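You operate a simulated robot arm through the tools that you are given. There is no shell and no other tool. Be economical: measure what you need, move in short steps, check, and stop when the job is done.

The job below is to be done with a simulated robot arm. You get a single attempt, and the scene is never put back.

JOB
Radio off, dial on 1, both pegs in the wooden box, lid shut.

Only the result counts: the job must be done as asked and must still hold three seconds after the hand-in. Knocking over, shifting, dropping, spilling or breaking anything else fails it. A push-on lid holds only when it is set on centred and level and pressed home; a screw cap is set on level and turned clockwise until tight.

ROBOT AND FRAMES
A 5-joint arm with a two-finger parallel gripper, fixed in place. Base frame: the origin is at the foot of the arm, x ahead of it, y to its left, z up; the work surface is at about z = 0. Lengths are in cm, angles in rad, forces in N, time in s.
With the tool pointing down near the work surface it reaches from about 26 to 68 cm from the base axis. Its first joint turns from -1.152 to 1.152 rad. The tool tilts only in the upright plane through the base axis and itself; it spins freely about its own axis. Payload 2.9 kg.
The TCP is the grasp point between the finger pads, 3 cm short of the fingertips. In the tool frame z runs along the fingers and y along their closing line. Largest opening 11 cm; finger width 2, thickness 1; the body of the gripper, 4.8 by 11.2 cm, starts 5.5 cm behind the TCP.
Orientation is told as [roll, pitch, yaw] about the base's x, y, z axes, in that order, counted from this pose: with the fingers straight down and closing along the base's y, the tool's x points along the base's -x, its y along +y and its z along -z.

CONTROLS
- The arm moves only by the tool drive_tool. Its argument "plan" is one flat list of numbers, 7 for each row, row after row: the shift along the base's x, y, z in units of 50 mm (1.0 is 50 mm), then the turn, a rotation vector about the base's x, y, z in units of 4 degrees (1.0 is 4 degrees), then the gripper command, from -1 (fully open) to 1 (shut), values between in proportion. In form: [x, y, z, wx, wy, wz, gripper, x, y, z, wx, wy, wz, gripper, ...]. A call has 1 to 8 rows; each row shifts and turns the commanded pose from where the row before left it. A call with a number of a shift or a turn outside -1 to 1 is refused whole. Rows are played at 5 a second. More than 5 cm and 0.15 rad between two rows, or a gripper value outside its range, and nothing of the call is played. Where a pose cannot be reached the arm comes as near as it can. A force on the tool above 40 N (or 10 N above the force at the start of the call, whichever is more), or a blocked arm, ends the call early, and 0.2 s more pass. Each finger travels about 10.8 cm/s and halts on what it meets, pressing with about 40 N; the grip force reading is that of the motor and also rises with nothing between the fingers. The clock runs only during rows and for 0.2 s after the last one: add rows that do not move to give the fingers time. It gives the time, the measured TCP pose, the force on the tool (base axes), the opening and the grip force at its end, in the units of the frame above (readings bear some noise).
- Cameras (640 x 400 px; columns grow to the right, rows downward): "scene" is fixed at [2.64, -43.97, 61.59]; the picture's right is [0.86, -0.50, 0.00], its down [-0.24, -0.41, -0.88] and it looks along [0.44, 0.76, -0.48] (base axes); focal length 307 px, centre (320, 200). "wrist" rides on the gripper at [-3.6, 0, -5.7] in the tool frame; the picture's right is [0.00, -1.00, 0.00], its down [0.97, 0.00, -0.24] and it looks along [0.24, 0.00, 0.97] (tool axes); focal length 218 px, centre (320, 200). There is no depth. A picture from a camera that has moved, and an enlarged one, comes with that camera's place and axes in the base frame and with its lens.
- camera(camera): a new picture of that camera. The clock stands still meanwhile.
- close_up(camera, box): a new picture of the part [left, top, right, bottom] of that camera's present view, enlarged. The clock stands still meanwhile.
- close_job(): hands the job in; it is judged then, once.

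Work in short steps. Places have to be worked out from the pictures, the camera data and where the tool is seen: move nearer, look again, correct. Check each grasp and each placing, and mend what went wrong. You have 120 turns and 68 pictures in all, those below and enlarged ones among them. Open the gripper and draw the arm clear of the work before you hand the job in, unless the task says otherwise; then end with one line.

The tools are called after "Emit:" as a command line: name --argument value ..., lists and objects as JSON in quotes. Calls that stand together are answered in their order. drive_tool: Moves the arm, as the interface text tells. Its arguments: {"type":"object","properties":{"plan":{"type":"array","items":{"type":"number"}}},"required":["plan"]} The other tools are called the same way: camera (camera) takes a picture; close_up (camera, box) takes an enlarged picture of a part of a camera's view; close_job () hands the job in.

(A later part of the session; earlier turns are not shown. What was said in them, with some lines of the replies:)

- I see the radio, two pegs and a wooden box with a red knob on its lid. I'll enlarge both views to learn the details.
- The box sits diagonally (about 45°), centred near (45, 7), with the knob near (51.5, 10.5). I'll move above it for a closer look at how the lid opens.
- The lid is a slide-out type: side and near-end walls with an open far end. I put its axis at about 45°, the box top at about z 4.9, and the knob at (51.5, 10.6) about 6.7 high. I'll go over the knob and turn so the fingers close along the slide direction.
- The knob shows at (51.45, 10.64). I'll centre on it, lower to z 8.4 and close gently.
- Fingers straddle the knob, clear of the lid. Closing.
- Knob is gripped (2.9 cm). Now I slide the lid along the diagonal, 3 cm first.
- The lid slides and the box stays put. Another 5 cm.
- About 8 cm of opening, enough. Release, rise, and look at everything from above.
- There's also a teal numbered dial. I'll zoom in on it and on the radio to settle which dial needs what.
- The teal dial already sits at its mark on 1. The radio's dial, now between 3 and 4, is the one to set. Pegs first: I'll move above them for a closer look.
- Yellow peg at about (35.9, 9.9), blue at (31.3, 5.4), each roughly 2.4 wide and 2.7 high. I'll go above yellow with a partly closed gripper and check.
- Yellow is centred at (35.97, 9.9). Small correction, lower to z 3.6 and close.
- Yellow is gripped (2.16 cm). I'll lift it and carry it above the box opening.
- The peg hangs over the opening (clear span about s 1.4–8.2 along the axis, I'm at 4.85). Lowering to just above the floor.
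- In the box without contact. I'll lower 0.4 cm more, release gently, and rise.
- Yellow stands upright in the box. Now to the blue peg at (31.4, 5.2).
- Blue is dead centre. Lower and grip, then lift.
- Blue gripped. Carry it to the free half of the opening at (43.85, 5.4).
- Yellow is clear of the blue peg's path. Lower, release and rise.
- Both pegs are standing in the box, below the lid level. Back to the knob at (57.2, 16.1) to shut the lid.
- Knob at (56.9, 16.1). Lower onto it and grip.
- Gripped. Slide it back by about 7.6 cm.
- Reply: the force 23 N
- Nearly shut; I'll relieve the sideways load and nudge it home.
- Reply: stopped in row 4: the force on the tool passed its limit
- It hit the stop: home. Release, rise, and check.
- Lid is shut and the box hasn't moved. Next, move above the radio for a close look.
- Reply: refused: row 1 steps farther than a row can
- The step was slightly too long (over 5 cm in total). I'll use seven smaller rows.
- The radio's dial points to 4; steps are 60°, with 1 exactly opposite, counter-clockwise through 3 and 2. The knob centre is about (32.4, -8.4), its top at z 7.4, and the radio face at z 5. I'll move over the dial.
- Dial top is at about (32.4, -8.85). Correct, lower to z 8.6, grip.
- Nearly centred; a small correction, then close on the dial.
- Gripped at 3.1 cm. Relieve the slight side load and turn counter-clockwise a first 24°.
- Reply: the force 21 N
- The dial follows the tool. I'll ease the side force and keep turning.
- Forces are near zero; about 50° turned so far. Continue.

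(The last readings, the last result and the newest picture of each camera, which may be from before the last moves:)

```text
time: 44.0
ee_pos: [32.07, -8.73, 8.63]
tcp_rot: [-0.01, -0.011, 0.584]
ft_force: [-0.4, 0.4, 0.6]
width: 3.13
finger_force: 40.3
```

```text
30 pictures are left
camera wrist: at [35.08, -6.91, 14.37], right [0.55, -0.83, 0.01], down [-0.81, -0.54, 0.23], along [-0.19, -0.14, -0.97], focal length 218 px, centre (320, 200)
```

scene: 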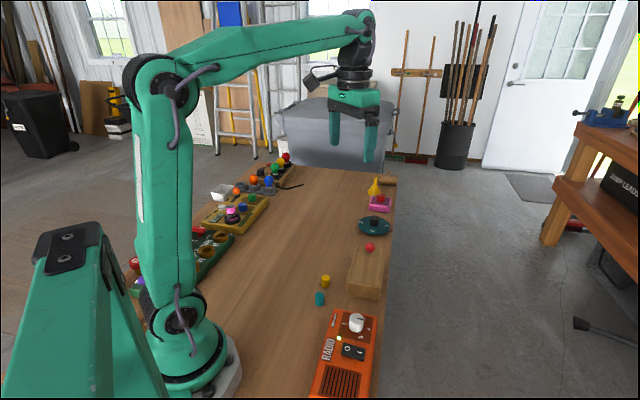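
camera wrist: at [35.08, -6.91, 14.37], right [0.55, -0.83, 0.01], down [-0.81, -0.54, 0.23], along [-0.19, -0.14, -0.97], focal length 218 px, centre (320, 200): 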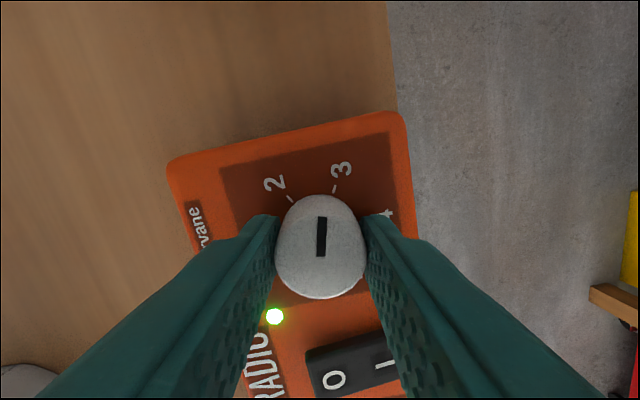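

Pointer is now between 3 and 2. About 102° still to go; two more stretches.

Emit:
drive_tool --plan '[0, 0, 0, 0, 0, 1, 0.7, 0, 0, 0, 0, 0, 1, 0.7, 0, 0, 0, 0, 0, 1, 0.7, 0, 0, 0, 0, 0, 1, 0.7, 0, 0, 0, 0, 0, 1, 0.7, 0, 0, 0, 0, 0, 1, 0.7, 0, 0, 0, 0, 0, 1, 0.7, 0, 0, 0, 0, 0, 1, 0.7]'

Emit:
drive_tool --plan '[0, 0, 0, 0, 0, 1, 0.7, 0, 0, 0, 0, 0, 1, 0.7, 0, 0, 0, 0, 0, 1, 0.7, 0, 0, 0, 0, 0, 1, 0.7, 0, 0, 0, 0, 0, 1, 0.7, 0, 0, 0, 0, 0, 1, 0.7, 0, 0, 0, 0, 0, 1, 0.7, 0, 0, 0, 0, 0, 1, 0.7]'

Emit:
camera --camera "wrist"

```text
time: 45.8
ee_pos: [32.15, -8.68, 8.59]
tcp_rot: [-0.013, -0.001, 1.144]
ft_force: [1.0, -0.7, -1.1]
width: 3.11
finger_force: 40.2
```

```text
time: 47.6
ee_pos: [32.22, -8.68, 8.56]
tcp_rot: [-0.009, 0.004, 1.702]
ft_force: [5.3, 6.4, 10.9]
width: 3.13
finger_force: 39.8
```

```text
29 pictures are left
camera wrist: at [31.73, -5.34, 14.32], right [0.99, 0.13, 0.01], down [0.13, -0.96, 0.24], along [0.04, -0.24, -0.97], focal length 218 px, centre (320, 200)
```

wrist: 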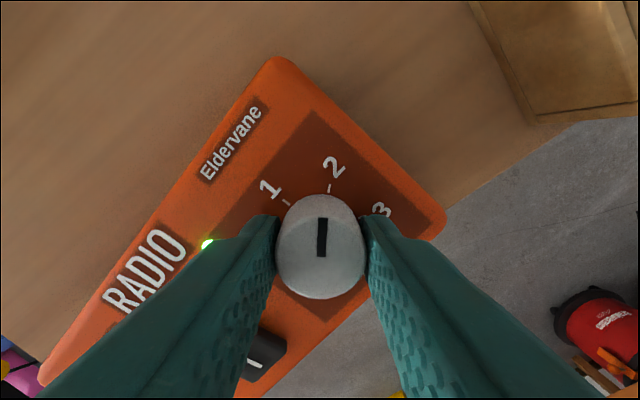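

38° remaining. Turn 8 steps plus a bit more.

Emit:
drive_tool --plan '[0, 0, 0, 0, 0, 1, 0.7, 0, 0, 0, 0, 0, 1, 0.7, 0, 0, 0, 0, 0, 1, 0.7, 0, 0, 0, 0, 0, 1, 0.7, 0, 0, 0, 0, 0, 1, 0.7, 0, 0, 0, 0, 0, 1, 0.7, 0, 0, 0, 0, 0, 1, 0.7, 0, 0, 0, 0, 0, 1, 0.7]'

Emit:
drive_tool --plan '[0, 0, 0, 0, 0, 1, 0.7, 0, 0, 0, 0, 0, 0.5, 0.7, 0, 0, 0, 0, 0, 0, 0.7]'

Emit:
camera --camera "wrist"

```text
time: 49.4
ee_pos: [32.02, -8.74, 8.69]
tcp_rot: [0.002, 0.001, 2.26]
ft_force: [-1.1, 9.0, 10.5]
width: 3.07
finger_force: 39.9
```

```text
time: 50.2
ee_pos: [32.1, -8.73, 8.63]
tcp_rot: [0.001, -0.003, 2.364]
ft_force: [-10.4, 10.7, 18.2]
width: 3.12
finger_force: 40.3
```

```text
28 pictures are left
camera wrist: at [29.52, -6.39, 14.34], right [0.7, 0.71, 0.0], down [0.69, -0.68, 0.24], along [0.17, -0.17, -0.97], focal length 218 px, centre (320, 200)
```

wrist: 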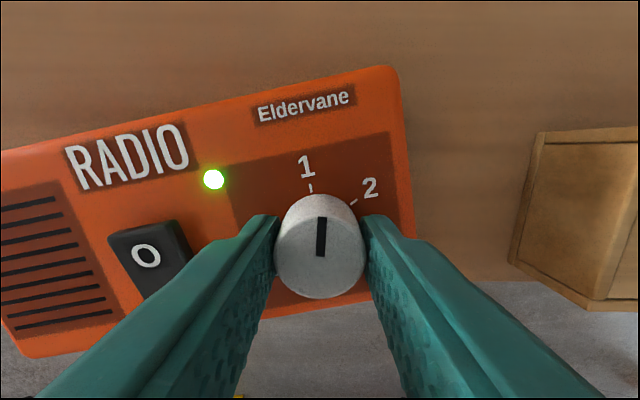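

The radio body seems to have turned a little with the dial. Let me check in the scene view.

Emit:
close_up --camera "scene" --box '[290, 220, 430, 400]'

```text
2.22 times, centred on (360, 310) of scene
camera zoom: at [2.63, -43.97, 61.59], right [0.86, -0.5, 0.0], down [-0.24, -0.41, -0.88], along [0.44, 0.76, -0.48], focal length 683 px, centre (231, -44)
```

zoom: 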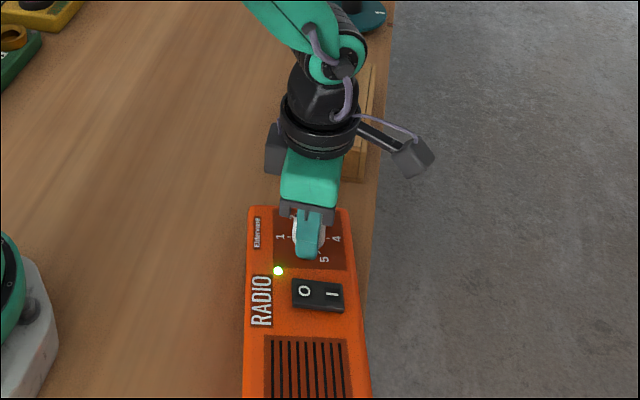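

The radio has swivelled about 12° counter-clockwise around the dial. I'll release and look from above to see how dial and body stand.

Emit:
drive_tool --plan '[0, 0, 0, 0, 0, 0, 0.3, 0, 0, 0, 0, 0, 0, 0, 0, 0, 0, 0, 0, 0, 0, 0, 0, 0.5, 0, 0, 0, 0, 0, 0, 1, 0, 0, 0, 0, 0, 0, 0.6, 0, 0, 0, 0, 0, 0, 0, 0, 0, 0, 0]'

Emit:
camera --camera "wrist"

Emit:
close_up --camera "scene" --box '[290, 220, 430, 400]'

```text
time: 51.8
ee_pos: [32.29, -8.78, 19.06]
tcp_rot: [0.0, -0.002, 2.365]
ft_force: [-0.4, 0.2, -0.8]
width: 5.51
finger_force: 0.1
```

```text
26 pictures are left
camera wrist: at [29.58, -6.49, 24.84], right [0.7, 0.71, 0.0], down [0.69, -0.68, 0.24], along [0.17, -0.17, -0.97], focal length 218 px, centre (320, 200)
```

wrist: 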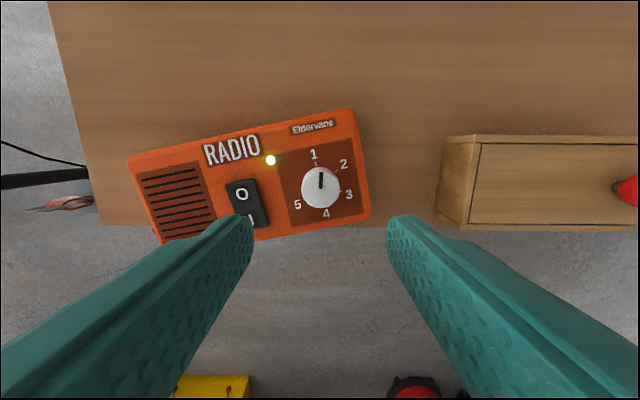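

```text
2.22 times, centred on (360, 310) of scene
camera zoom: at [2.63, -43.97, 61.59], right [0.86, -0.5, 0.0], down [-0.24, -0.41, -0.88], along [0.44, 0.76, -0.48], focal length 683 px, centre (231, -44)
```

zoom: 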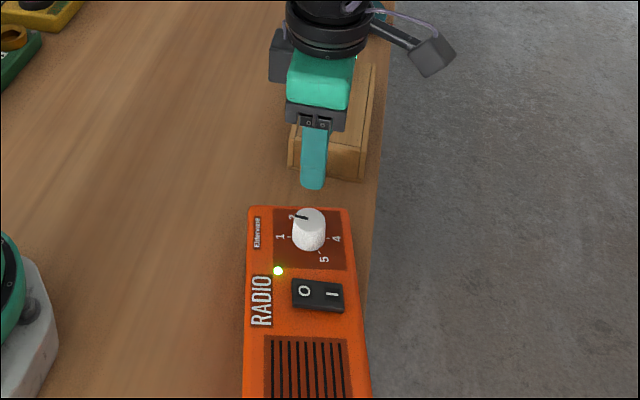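

Emit:
close_up --camera "wrist" --box '[120, 90, 400, 265]'

```text
2.29 times, centred on (260, 178) of wrist
camera zoom: at [29.58, -6.49, 24.84], right [0.7, 0.71, 0.0], down [0.69, -0.68, 0.24], along [0.17, -0.17, -0.97], focal length 499 px, centre (457, 251)
```

zoom: 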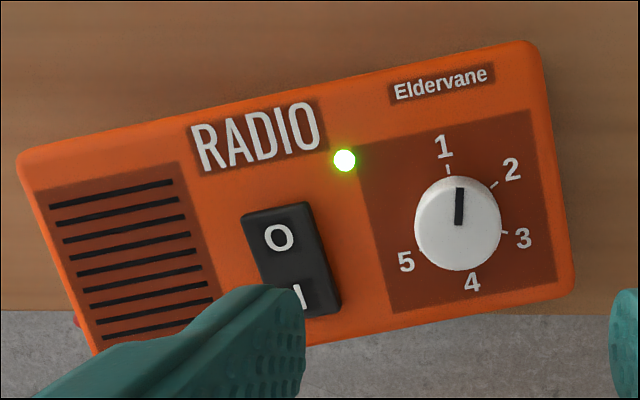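

The dial is about 11° short of 1 because the radio swivelled by that much. I'll regrip the dial, turn it the last bit, and then realign the radio body by gripping it across its width.

Emit:
drive_tool --plan '[-0.02, 0, -0.9, 0, 0, 0, 0, 0, 0, -0.8, 0, 0, 0, 0, 0, 0, -0.37, 0, 0, 0, 0, 0, 0, 0, 0, 0, 0, 0.2, 0, 0, 0, 0, 0, 0, 0.5, 0, 0, 0, 0, 0, 0, 0.7, 0, 0, 0, 0, 0, 0, 0.7]'

Emit:
drive_tool --plan '[0, 0, 0, 0, 0, 0.5, 0.7, 0, 0, 0, 0, 0, 0.5, 0.7, 0, 0, 0, 0, 0, 0.5, 0.7, 0, 0, 0, 0, 0, 0.5, 0.7, 0, 0, 0, 0, 0, 0.5, 0.7, 0, 0, 0, 0, 0, 0.5, 0.7, 0, 0, 0, 0, 0, 0, 0.7]'

Emit:
camera --camera "wrist"

```text
time: 53.4
ee_pos: [31.99, -8.91, 8.77]
tcp_rot: [0.001, -0.003, 2.365]
ft_force: [1.7, 8.6, 1.8]
width: 3.07
finger_force: 39.9
```

```text
time: 55.0
ee_pos: [32.0, -8.64, 8.7]
tcp_rot: [0.002, -0.006, 2.576]
ft_force: [-17.6, -11.3, 17.3]
width: 3.09
finger_force: 40.1
```

```text
23 pictures are left
camera wrist: at [28.99, -7.01, 14.53], right [0.54, 0.84, 0.0], down [0.82, -0.52, 0.24], along [0.2, -0.13, -0.97], focal length 218 px, centre (320, 200)
```

wrist: 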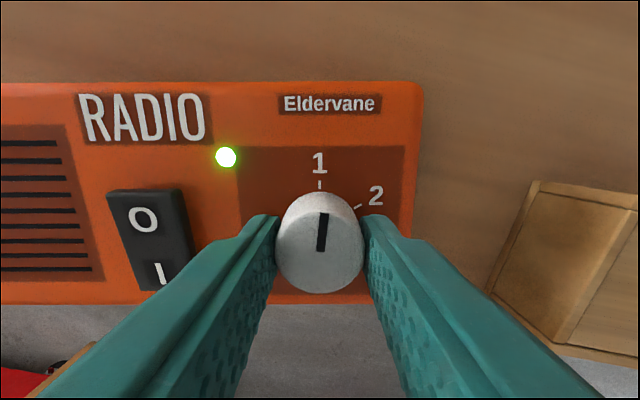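

The dial now lines up with 1 and the body moved little. Release and look from above.

Emit:
drive_tool --plan '[0, 0, 0, 0, 0, 0, 0.3, 0, 0, 0, 0, 0, 0, 0, 0, 0, 0, 0, 0, 0, 0, 0, 0, 0.5, 0, 0, 0, 0, 0, 0, 1, 0, 0, 0, 0, 0, 0, 0.6, 0, 0, 0, 0, 0, 0, 0, 0, 0, 0, 0]'

Emit:
close_up --camera "wrist" --box '[120, 90, 400, 265]'

```text
time: 56.6
ee_pos: [32.26, -8.61, 19.22]
tcp_rot: [0.001, -0.004, 2.574]
ft_force: [-0.8, 0.1, -0.3]
width: 5.49
finger_force: 0.1
```

```text
2.29 times, centred on (260, 178) of wrist
camera zoom: at [29.17, -6.88, 25.01], right [0.54, 0.84, 0.0], down [0.82, -0.52, 0.24], along [0.2, -0.13, -0.97], focal length 499 px, centre (457, 251)
```

zoom: 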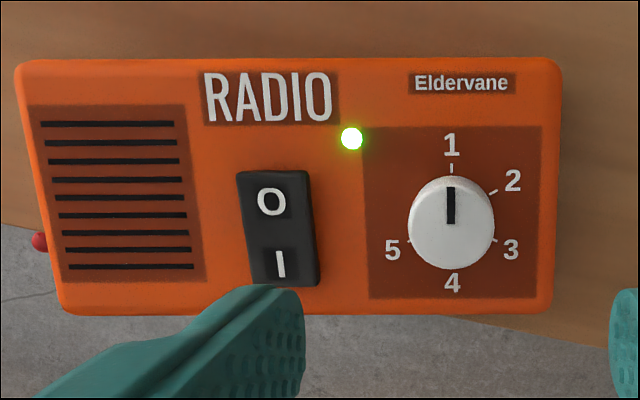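

The dial is clearly on 1. The radio is about 20.5 × 9.9 cm, now centred near (28, -13.5) and turned about 12° from its original place. I'll turn the tool to close across its width and grip it to rotate it back.

Emit:
drive_tool --plan '[-0.1, -0.124, 0, 0, 0, -1, -1, -0.1, -0.124, 0, 0, 0, -1, -1, -0.1, -0.124, 0, 0, 0, -1, -1, -0.1, -0.124, 0, 0, 0, -1, -1, -0.1, -0.124, 0, 0, 0, -1, -1, -0.1, -0.124, 0, 0, 0, -1, -1, -0.1, -0.124, 0, 0, 0, -1, -1, -0.1, -0.124, 0, 0, 0, -1, -1]'

Emit:
drive_tool --plan '[0, 0, 0, 0, 0, -1, -1, 0, 0, 0, 0, 0, -1, -1, 0, 0, 0, 0, 0, -1, -1, 0, 0, 0, 0, 0, -1, -1, 0, 0, 0, 0, 0, -1, -1, 0, 0, 0, 0, 0, -1, -1, 0, 0, 0, 0, 0, -1, -1, 0, 0, 0, 0, 0, -1, -1]'

Emit:
drive_tool --plan '[0, 0, 0, 0, 0, -1, -1, 0, 0, 0, 0, 0, -1, -1, 0, 0, 0, 0, 0, -1, -1, 0, 0, -0.2, 0, 0, -1, -1, 0, 0, -0.4, 0, 0, -1, -1, 0, 0, -0.4, 0, 0, -1, -1, 0, 0, 0, 0, 0, -0.5, -1, 0, 0, 0, 0, 0, 0, -1]'

Emit:
camera --camera "wrist"

```text
time: 58.4
ee_pos: [28.12, -13.64, 19.28]
tcp_rot: [-0.001, 0.002, 2.015]
ft_force: [-0.3, 0.1, 0.2]
width: 11.01
finger_force: 0.0
```

```text
time: 60.2
ee_pos: [28.13, -13.75, 19.28]
tcp_rot: [-0.007, 0.002, 1.455]
ft_force: [-0.3, -1.0, -0.1]
width: 11.02
finger_force: 0.1
```

```text
time: 62.0
ee_pos: [28.1, -13.69, 14.31]
tcp_rot: [-0.012, -0.002, 1.003]
ft_force: [-0.3, 0.5, -0.3]
width: 10.96
finger_force: 0.0
```

```text
21 pictures are left
camera wrist: at [29.96, -10.77, 19.94], right [0.84, -0.54, 0.01], down [-0.53, -0.82, 0.24], along [-0.12, -0.21, -0.97], focal length 218 px, centre (320, 200)
```

wrist: 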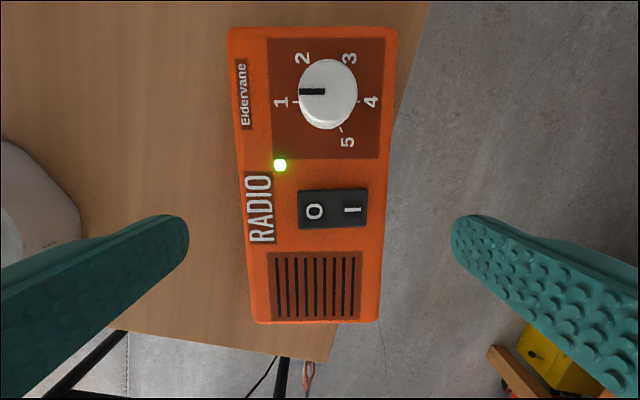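

The radio's midline is about 0.35 cm left of the tool axis. Correct that, lower until the tips are just above the radio, and check.

Emit:
drive_tool --plan '[-0.056, 0.036, -0.3, 0.17, 0, 0, -1, 0, 0, -0.4, 0, 0, 0, -1, 0, 0, -0.3, 0, 0, 0, -1, 0, 0, 0, 0, 0, 0, -1]'

Emit:
camera --camera "wrist"

Emit:
close_up --camera "scene" --box '[280, 270, 440, 400]'

```text
time: 63.0
ee_pos: [27.84, -13.61, 9.2]
tcp_rot: [-0.008, 0.0, 1.003]
ft_force: [0.1, 0.1, 0.4]
width: 11.01
finger_force: 0.1
```

```text
20 pictures are left
camera wrist: at [29.72, -10.68, 14.89], right [0.84, -0.54, 0.01], down [-0.52, -0.82, 0.24], along [-0.12, -0.21, -0.97], focal length 218 px, centre (320, 200)
```

wrist: 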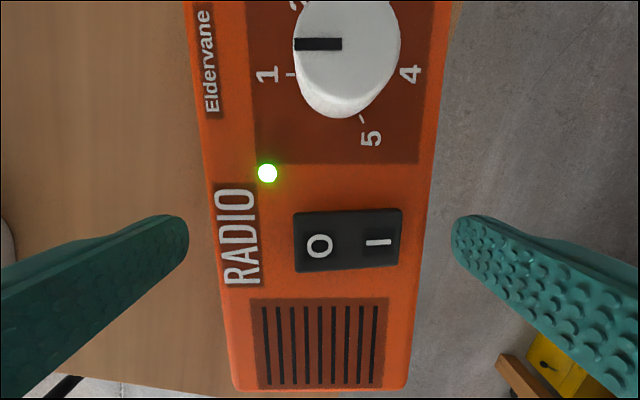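

```text
3.08 times, centred on (360, 335) of scene
camera zoom: at [2.64, -43.97, 61.59], right [0.86, -0.5, 0.0], down [-0.24, -0.41, -0.88], along [0.44, 0.76, -0.48], focal length 945 px, centre (197, -215)
```

zoom: 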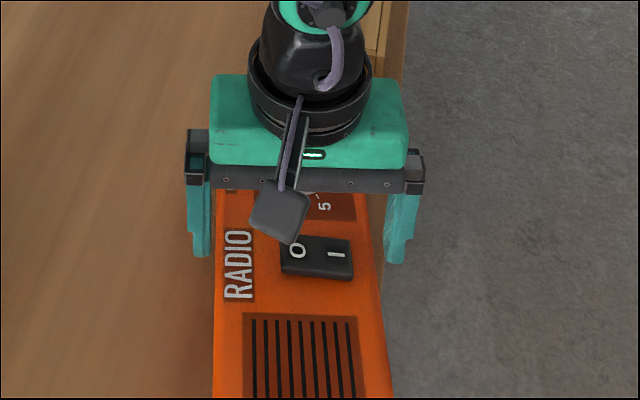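

Both fingertips straddle the radio with some margin. Small centring, then lower cautiously to z 5.2.

Emit:
drive_tool --plan '[-0.018, 0.012, -0.1, 0, 0, 0, -1, 0, 0, -0.15, 0, 0, 0, -1, 0, 0, -0.15, 0, 0, 0, -1, 0, 0, -0.2, 0, 0, 0, -1, 0, 0, -0.2, 0, 0, 0, -1, 0, 0, 0, 0, 0, 0, -1]'

```text
time: 64.4
ee_pos: [27.74, -13.32, 5.23]
tcp_rot: [-0.006, 0.0, 1.004]
ft_force: [-0.5, -0.1, 0.0]
width: 10.99
finger_force: 0.0
```

No contact on the way down. Close on the radio's sides.

Emit:
drive_tool --plan '[0, 0, 0, 0, 0, 0, -0.9, 0, 0, 0, 0, 0, 0, -0.8, 0, 0, 0, 0, 0, 0, -0.7, 0, 0, 0, 0, 0, 0, -0.7]'

```text
time: 65.4
ee_pos: [27.79, -13.44, 5.3]
tcp_rot: [-0.009, -0.002, 1.002]
ft_force: [9.9, -5.2, 0.1]
width: 10.41
finger_force: 39.7
```

Gripped at 10.4 cm. Rotate it 12° clockwise about the dial's position.

Emit:
drive_tool --plan '[-0.03, 0.0333, 0, 0, 0, -0.5, -0.7, -0.03, 0.0333, 0, 0, 0, -0.5, -0.7, -0.03, 0.0333, 0, 0, 0, -0.5, -0.7, -0.03, 0.0333, 0, 0, 0, -0.5, -0.7, -0.03, 0.0333, 0, 0, 0, -0.5, -0.7, -0.03, 0.0333, 0, 0, 0, -0.5, -0.7, 0, 0, 0, 0, 0, 0, -0.7]'

Emit:
close_up --camera "scene" --box '[290, 220, 430, 400]'

```text
time: 67.0
ee_pos: [26.91, -12.45, 5.26]
tcp_rot: [-0.01, -0.004, 0.796]
ft_force: [-0.7, -10.2, 12.3]
width: 10.42
finger_force: 40.3
```

```text
2.22 times, centred on (360, 310) of scene
camera zoom: at [2.63, -43.97, 61.59], right [0.86, -0.5, 0.0], down [-0.24, -0.41, -0.88], along [0.44, 0.76, -0.48], focal length 683 px, centre (231, -44)
```

zoom: 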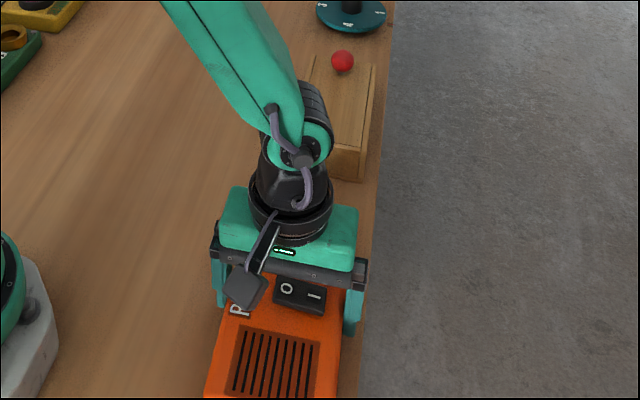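

The labels sit about 4 px left and 3 px lower than at the start, i.e. roughly 0.6 cm off. Shift it back by (0.6, 0.3), then release and compare.

Emit:
drive_tool --plan '[0.06, 0.03, 0, 0, 0, 0, -0.7, 0.06, 0.03, 0, 0, 0, 0, -0.7, 0, 0, 0, 0, 0, 0, -0.7, 0, 0, 0, 0, 0, 0, -0.9, 0, 0, 0, 0, 0, 0, -1, 0, 0, 0, 0, 0, 0, -1, 0, 0, 0.2, 0, 0, 0, -1, 0, 0, 0.8, 0, 0, 0, -1]'

Emit:
drive_tool --plan '[0, 0, 1, 0, 0, 0, -1, 0.3, 0.7, 0.6, 0, 0, 0, -1, 0.3, 0.8, 0.3, 0, 0, 0, -1, 0.3, 0.8, 0, 0, 0, 0, -1, 0.3, 0.8, 0, 0, 0, 0, -1, 0, 0, 0, 0, 0, 0, -1]'

Emit:
close_up --camera "scene" --box '[290, 220, 430, 400]'

```text
time: 67.5
ee_pos: [26.88, -12.25, 5.21]
tcp_rot: [-0.008, 0.0, 0.787]
ft_force: [-2.0, -2.1, 4.0]
width: 10.44
finger_force: 40.2
stopped in row 2: the force on the tool passed its limit (the readings are from after the stop); the commanded pose is now the measured one
```

```text
time: 68.8
ee_pos: [33.11, 3.16, 14.89]
tcp_rot: [-0.005, -0.006, 0.788]
ft_force: [0.1, -0.7, -0.2]
width: 10.99
finger_force: 0.0
```

```text
2.22 times, centred on (360, 310) of scene
camera zoom: at [2.64, -43.97, 61.59], right [0.86, -0.5, 0.0], down [-0.24, -0.41, -0.88], along [0.44, 0.76, -0.48], focal length 683 px, centre (231, -44)
```

zoom: 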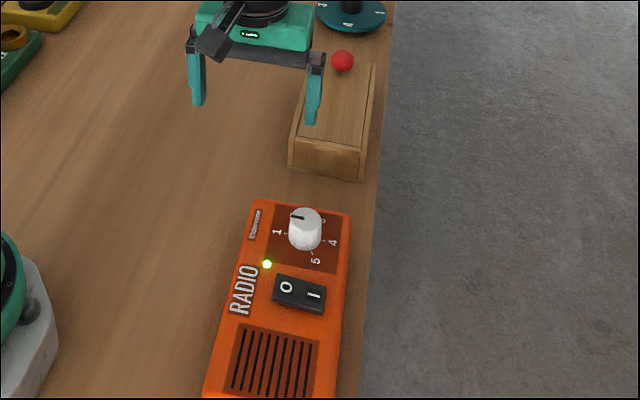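

Orientation is restored; the radio sits about 0.75 cm toward -x of its start. I'll regrip it the same way and slide it back gently, one call at a time.

Emit:
drive_tool --plan '[-0.31, -0.772, 0, 0, 0, 0, -1, -0.31, -0.772, 0, 0, 0, 0, -1, -0.31, -0.772, 0, 0, 0, 0, -1, -0.31, -0.772, 0, 0, 0, 0, -1, 0, 0, -0.5, 0, 0, 0, -1, 0, 0, -0.4, 0, 0, 0, -1, 0, 0, -0.2, 0.08, 0.05, 0, -1, 0, 0, 0, 0, 0, 0, -1]'

Emit:
camera --camera "wrist"

```text
time: 70.7
ee_pos: [26.75, -12.41, 9.32]
tcp_rot: [-0.003, -0.001, 0.787]
ft_force: [-0.6, -0.6, -0.7]
width: 11.01
finger_force: 0.1
```

```text
16 pictures are left
camera wrist: at [29.25, -9.93, 14.98], right [0.71, -0.71, 0.0], down [-0.69, -0.69, 0.24], along [-0.17, -0.17, -0.97], focal length 218 px, centre (320, 200)
```

wrist: 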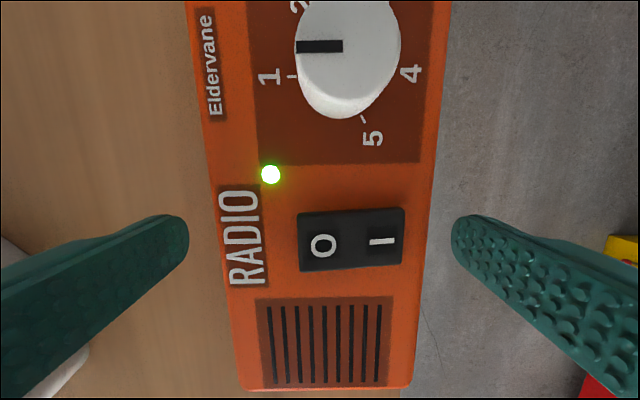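

Well centred. Lower and grip.

Emit:
drive_tool --plan '[0, 0, -0.2, 0, 0, 0, -1, 0, 0, -0.2, 0, 0, 0, -1, 0, 0, -0.2, 0, 0, 0, -1, 0, 0, -0.2, 0, 0, 0, -1, 0, 0, 0, 0, 0, 0, -0.9, 0, 0, 0, 0, 0, 0, -0.8, 0, 0, 0, 0, 0, 0, -0.7, 0, 0, 0, 0, 0, 0, -0.7]'

Emit:
drive_tool --plan '[0.02, 0.004, 0, 0, 0, 0, -0.7, 0.02, 0.004, 0, 0, 0, 0, -0.7, 0.02, 0.004, 0, 0, 0, 0, -0.7, 0.02, 0.004, 0, 0, 0, 0, -0.7, 0.02, 0.004, 0, 0, 0, 0, -0.7, 0.02, 0.004, 0, 0, 0, 0, -0.7, 0.02, 0.004, 0, 0, 0, 0, -0.7, 0, 0, 0, 0, 0, 0, -0.7]'

```text
time: 72.5
ee_pos: [26.7, -12.24, 5.16]
tcp_rot: [-0.004, -0.002, 0.789]
ft_force: [5.0, -4.4, 0.4]
width: 10.39
finger_force: 40.3
```

```text
time: 74.1
ee_pos: [27.21, -12.01, 5.19]
tcp_rot: [0.004, 0.0, 0.789]
ft_force: [-1.4, 1.1, 2.5]
width: 10.39
finger_force: 40.1
stopped in row 8: the force on the tool passed its limit (the readings are from after the stop); the commanded pose is now the measured one
```

It moved about 0.55 cm. Open the fingers fully before rising.

Emit:
drive_tool --plan '[0, 0, 0, 0, 0, 0, -0.9, 0, 0, 0, 0, 0, 0, -1, 0, 0, 0, 0, 0, 0, -1, 0, 0, 0.2, 0, 0, 0, -1, 0, 0, 0.6, 0, 0, 0, -1, 0, 0, 1, 0, 0, 0, -1, 0, 0, 1, 0, 0, 0, -1, 0, 0, 0, 0, 0, 0, -1]'

Emit:
close_up --camera "scene" --box '[290, 220, 430, 400]'

```text
time: 75.9
ee_pos: [27.3, -12.12, 19.3]
tcp_rot: [0.005, 0.003, 0.788]
ft_force: [-0.2, -0.2, -0.3]
width: 10.97
finger_force: 0.0
```

```text
2.22 times, centred on (360, 310) of scene
camera zoom: at [2.63, -43.97, 61.59], right [0.86, -0.5, 0.0], down [-0.24, -0.41, -0.88], along [0.44, 0.76, -0.48], focal length 683 px, centre (231, -44)
```

zoom: 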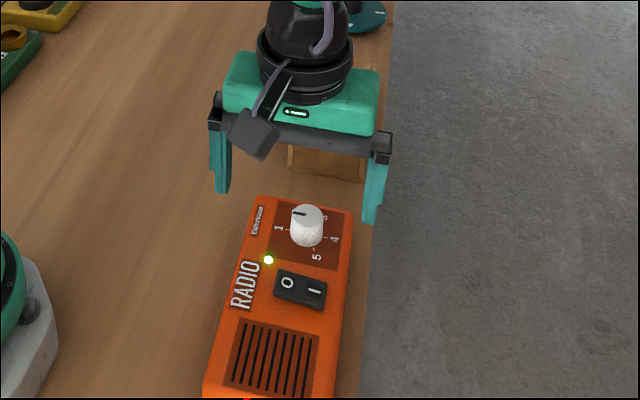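

The radio is within about 0.5 cm of its original place and aligned. Now the switch: look down at it with the gripper shut.

Emit:
drive_tool --plan '[0, 0, -0.3, 0, 0, 0, 0, 0, 0, -0.3, 0, 0, 0, 1, 0, 0, 0, 0, 0, 0, 1, 0, 0, 0, 0, 0, 0, 1, 0, 0, 0, 0, 0, 0, 1]'

Emit:
camera --camera "wrist"

```text
time: 77.1
ee_pos: [27.14, -12.11, 16.3]
tcp_rot: [0.005, 0.003, 0.788]
ft_force: [-0.7, 0.0, -0.4]
width: 0.0
finger_force: 37.5
```

```text
14 pictures are left
camera wrist: at [29.77, -9.75, 21.94], right [0.71, -0.7, 0.0], down [-0.68, -0.69, 0.24], along [-0.17, -0.17, -0.97], focal length 218 px, centre (320, 200)
```

wrist: 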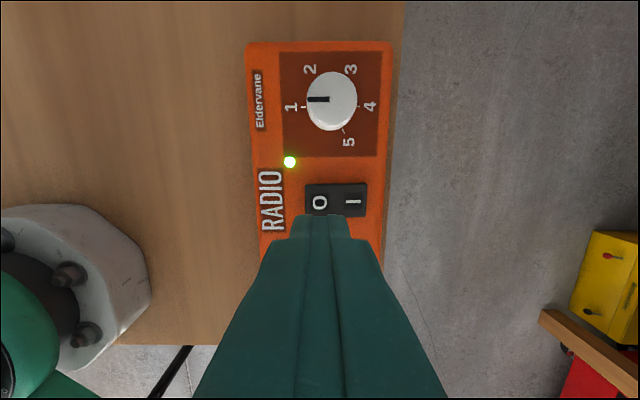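

O is at about (26.75, -12.6). Move over it and lower close to the rocker.

Emit:
drive_tool --plan '[-0.09, -0.1, -0.4, 0, 0, 0, 1, 0, 0, -0.5, 0, 0, 0, 1, 0, 0, -0.4, 0, 0, 0, 1, 0, 0, 0, 0, 0, 0, 1]'

Emit:
camera --camera "wrist"

Emit:
close_up --camera "scene" --box '[310, 290, 390, 390]'

```text
time: 78.1
ee_pos: [26.52, -12.62, 9.58]
tcp_rot: [0.007, 0.001, 0.79]
ft_force: [-1.2, -0.3, 0.1]
width: 0.0
finger_force: 37.3
```

```text
13 pictures are left
camera wrist: at [29.17, -10.24, 15.34], right [0.71, -0.7, 0.0], down [-0.68, -0.69, 0.24], along [-0.17, -0.17, -0.97], focal length 218 px, centre (320, 200)
```

wrist: 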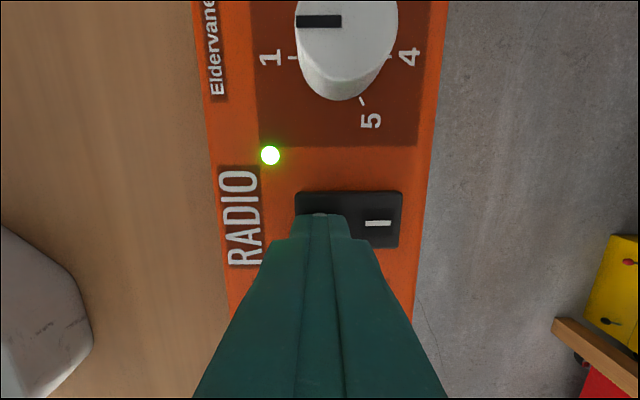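

```text
4.00 times, centred on (350, 340) of scene
camera zoom: at [2.64, -43.97, 61.59], right [0.86, -0.5, 0.0], down [-0.24, -0.41, -0.88], along [0.44, 0.76, -0.48], focal length 1229 px, centre (200, -360)
```

zoom: 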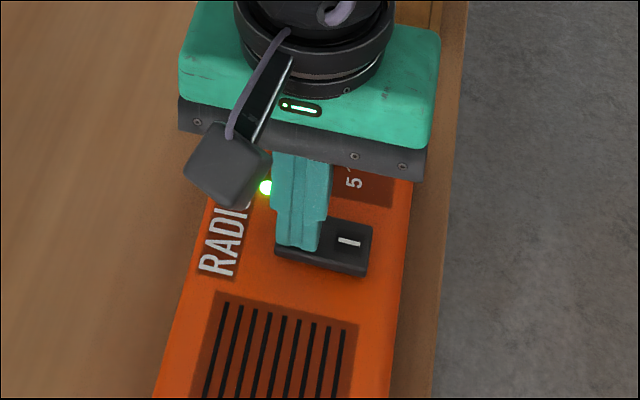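

The tips are right over the O half. Press down in small steps.

Emit:
drive_tool --plan '[0.03, 0.02, -0.04, 0, 0, 0, 1, 0, 0, -0.05, 0, 0, 0, 1, 0, 0, -0.05, 0, 0, 0, 1, 0, 0, -0.05, 0, 0, 0, 1, 0, 0, 0, 0, 0, 0, 1]'

Emit:
close_up --camera "scene" --box '[310, 290, 390, 390]'

```text
time: 78.6
ee_pos: [26.68, -12.42, 9.6]
tcp_rot: [0.008, 0.004, 0.786]
ft_force: [-4.0, 1.1, 12.5]
width: 0.0
finger_force: 37.6
stopped in row 2: the force on the tool passed its limit (the readings are from after the stop); the commanded pose is now the measured one
```

```text
4.00 times, centred on (350, 340) of scene
camera zoom: at [2.63, -43.97, 61.59], right [0.86, -0.5, 0.0], down [-0.24, -0.41, -0.88], along [0.44, 0.76, -0.48], focal length 1229 px, centre (200, -360)
```

zoom: 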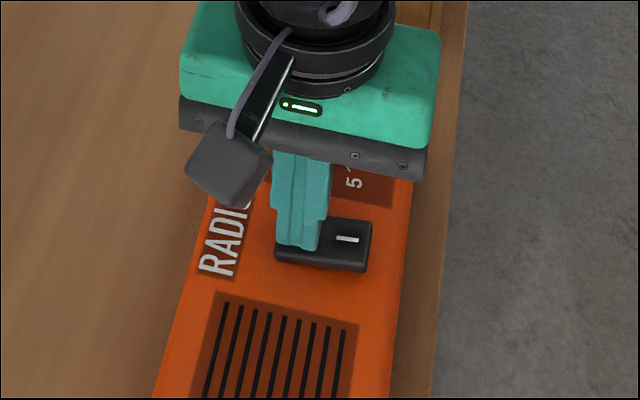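

Contact and press registered; the green LED spot seems gone. Rise and look.

Emit:
drive_tool --plan '[0, 0, 0.5, 0, 0, 0, 1, 0, 0, 1, 0, 0, 0, 1, 0, 0, 0.4, 0, 0, 0, 1, 0, 0, 0, 0, 0, 0, 1]'

Emit:
camera --camera "wrist"

```text
time: 79.6
ee_pos: [26.62, -12.5, 18.98]
tcp_rot: [0.006, 0.004, 0.786]
ft_force: [-0.8, -0.6, -0.7]
width: 0.0
finger_force: 37.0
```

```text
10 pictures are left
camera wrist: at [29.23, -10.19, 24.65], right [0.71, -0.71, -0.01], down [-0.68, -0.69, 0.24], along [-0.18, -0.17, -0.97], focal length 218 px, centre (320, 200)
```

wrist: 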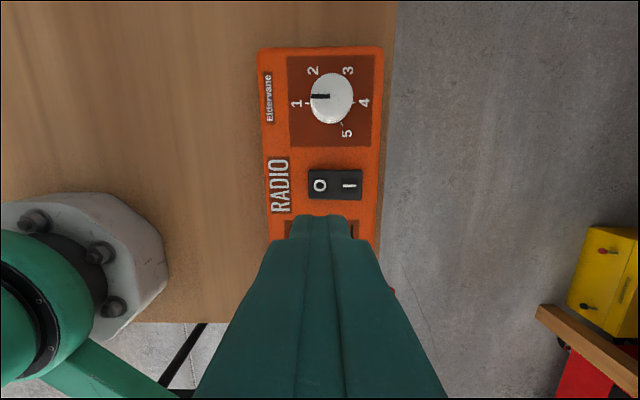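

The LED is out: radio off, dial on 1. Draw the arm clear, open the gripper, and do a final check.

Emit:
drive_tool --plan '[0.1, 0.1, 0.9, 0, 0, 0, 1, 0.1, 0.1, 0.9, 0, 0, 0, 0, 0.3, 0.4, 0.8, 0, 0, 0, -1, 0.4, 0.7, 0.5, 0, 0, 0, -1, 0.4, 0.7, 0.3, 0, 0, 0, -1, 0.4, 0.7, 0.3, 0, 0, 0, -1, 0.4, 0.7, 0, 0, 0, 0, -1, 0, 0, 0, 0, 0, 0, -1]'

Emit:
camera --camera "scene"

Emit:
close_up --camera "scene" --box '[290, 220, 430, 400]'

```text
time: 81.4
ee_pos: [37.11, 4.57, 37.6]
tcp_rot: [0.003, 0.005, 0.786]
ft_force: [-0.1, 1.3, 0.3]
width: 11.01
finger_force: 0.0
```

```text
9 pictures are left
```

scene: 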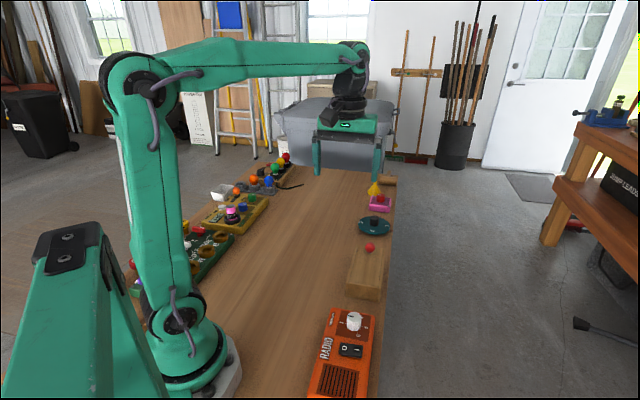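

```text
2.22 times, centred on (360, 310) of scene
camera zoom: at [2.64, -43.97, 61.59], right [0.86, -0.5, 0.0], down [-0.24, -0.41, -0.88], along [0.44, 0.76, -0.48], focal length 683 px, centre (231, -44)
```

zoom: 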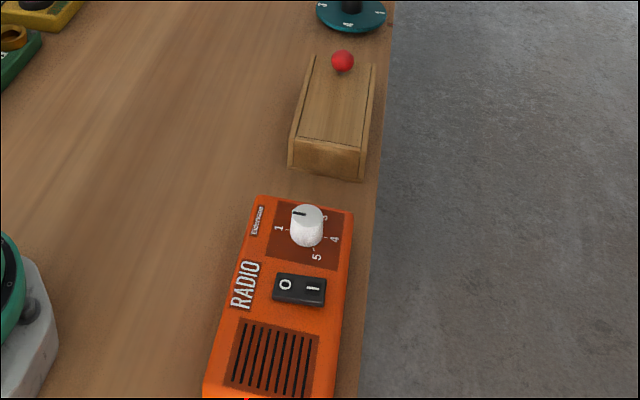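

The radio is off with its LED out, the dial is on 1, the pegs are in the box, the lid is fully home, and the arm is clear. Handing in.

Emit:
close_job

```text
The job is handed in.
```

The radio is off, its dial is on 1, and both pegs are in the wooden box with the lid shut. The radio swivelled about 12° while I turned the dial; I set it straight again, but it ended about 0.5 cm from where it started.
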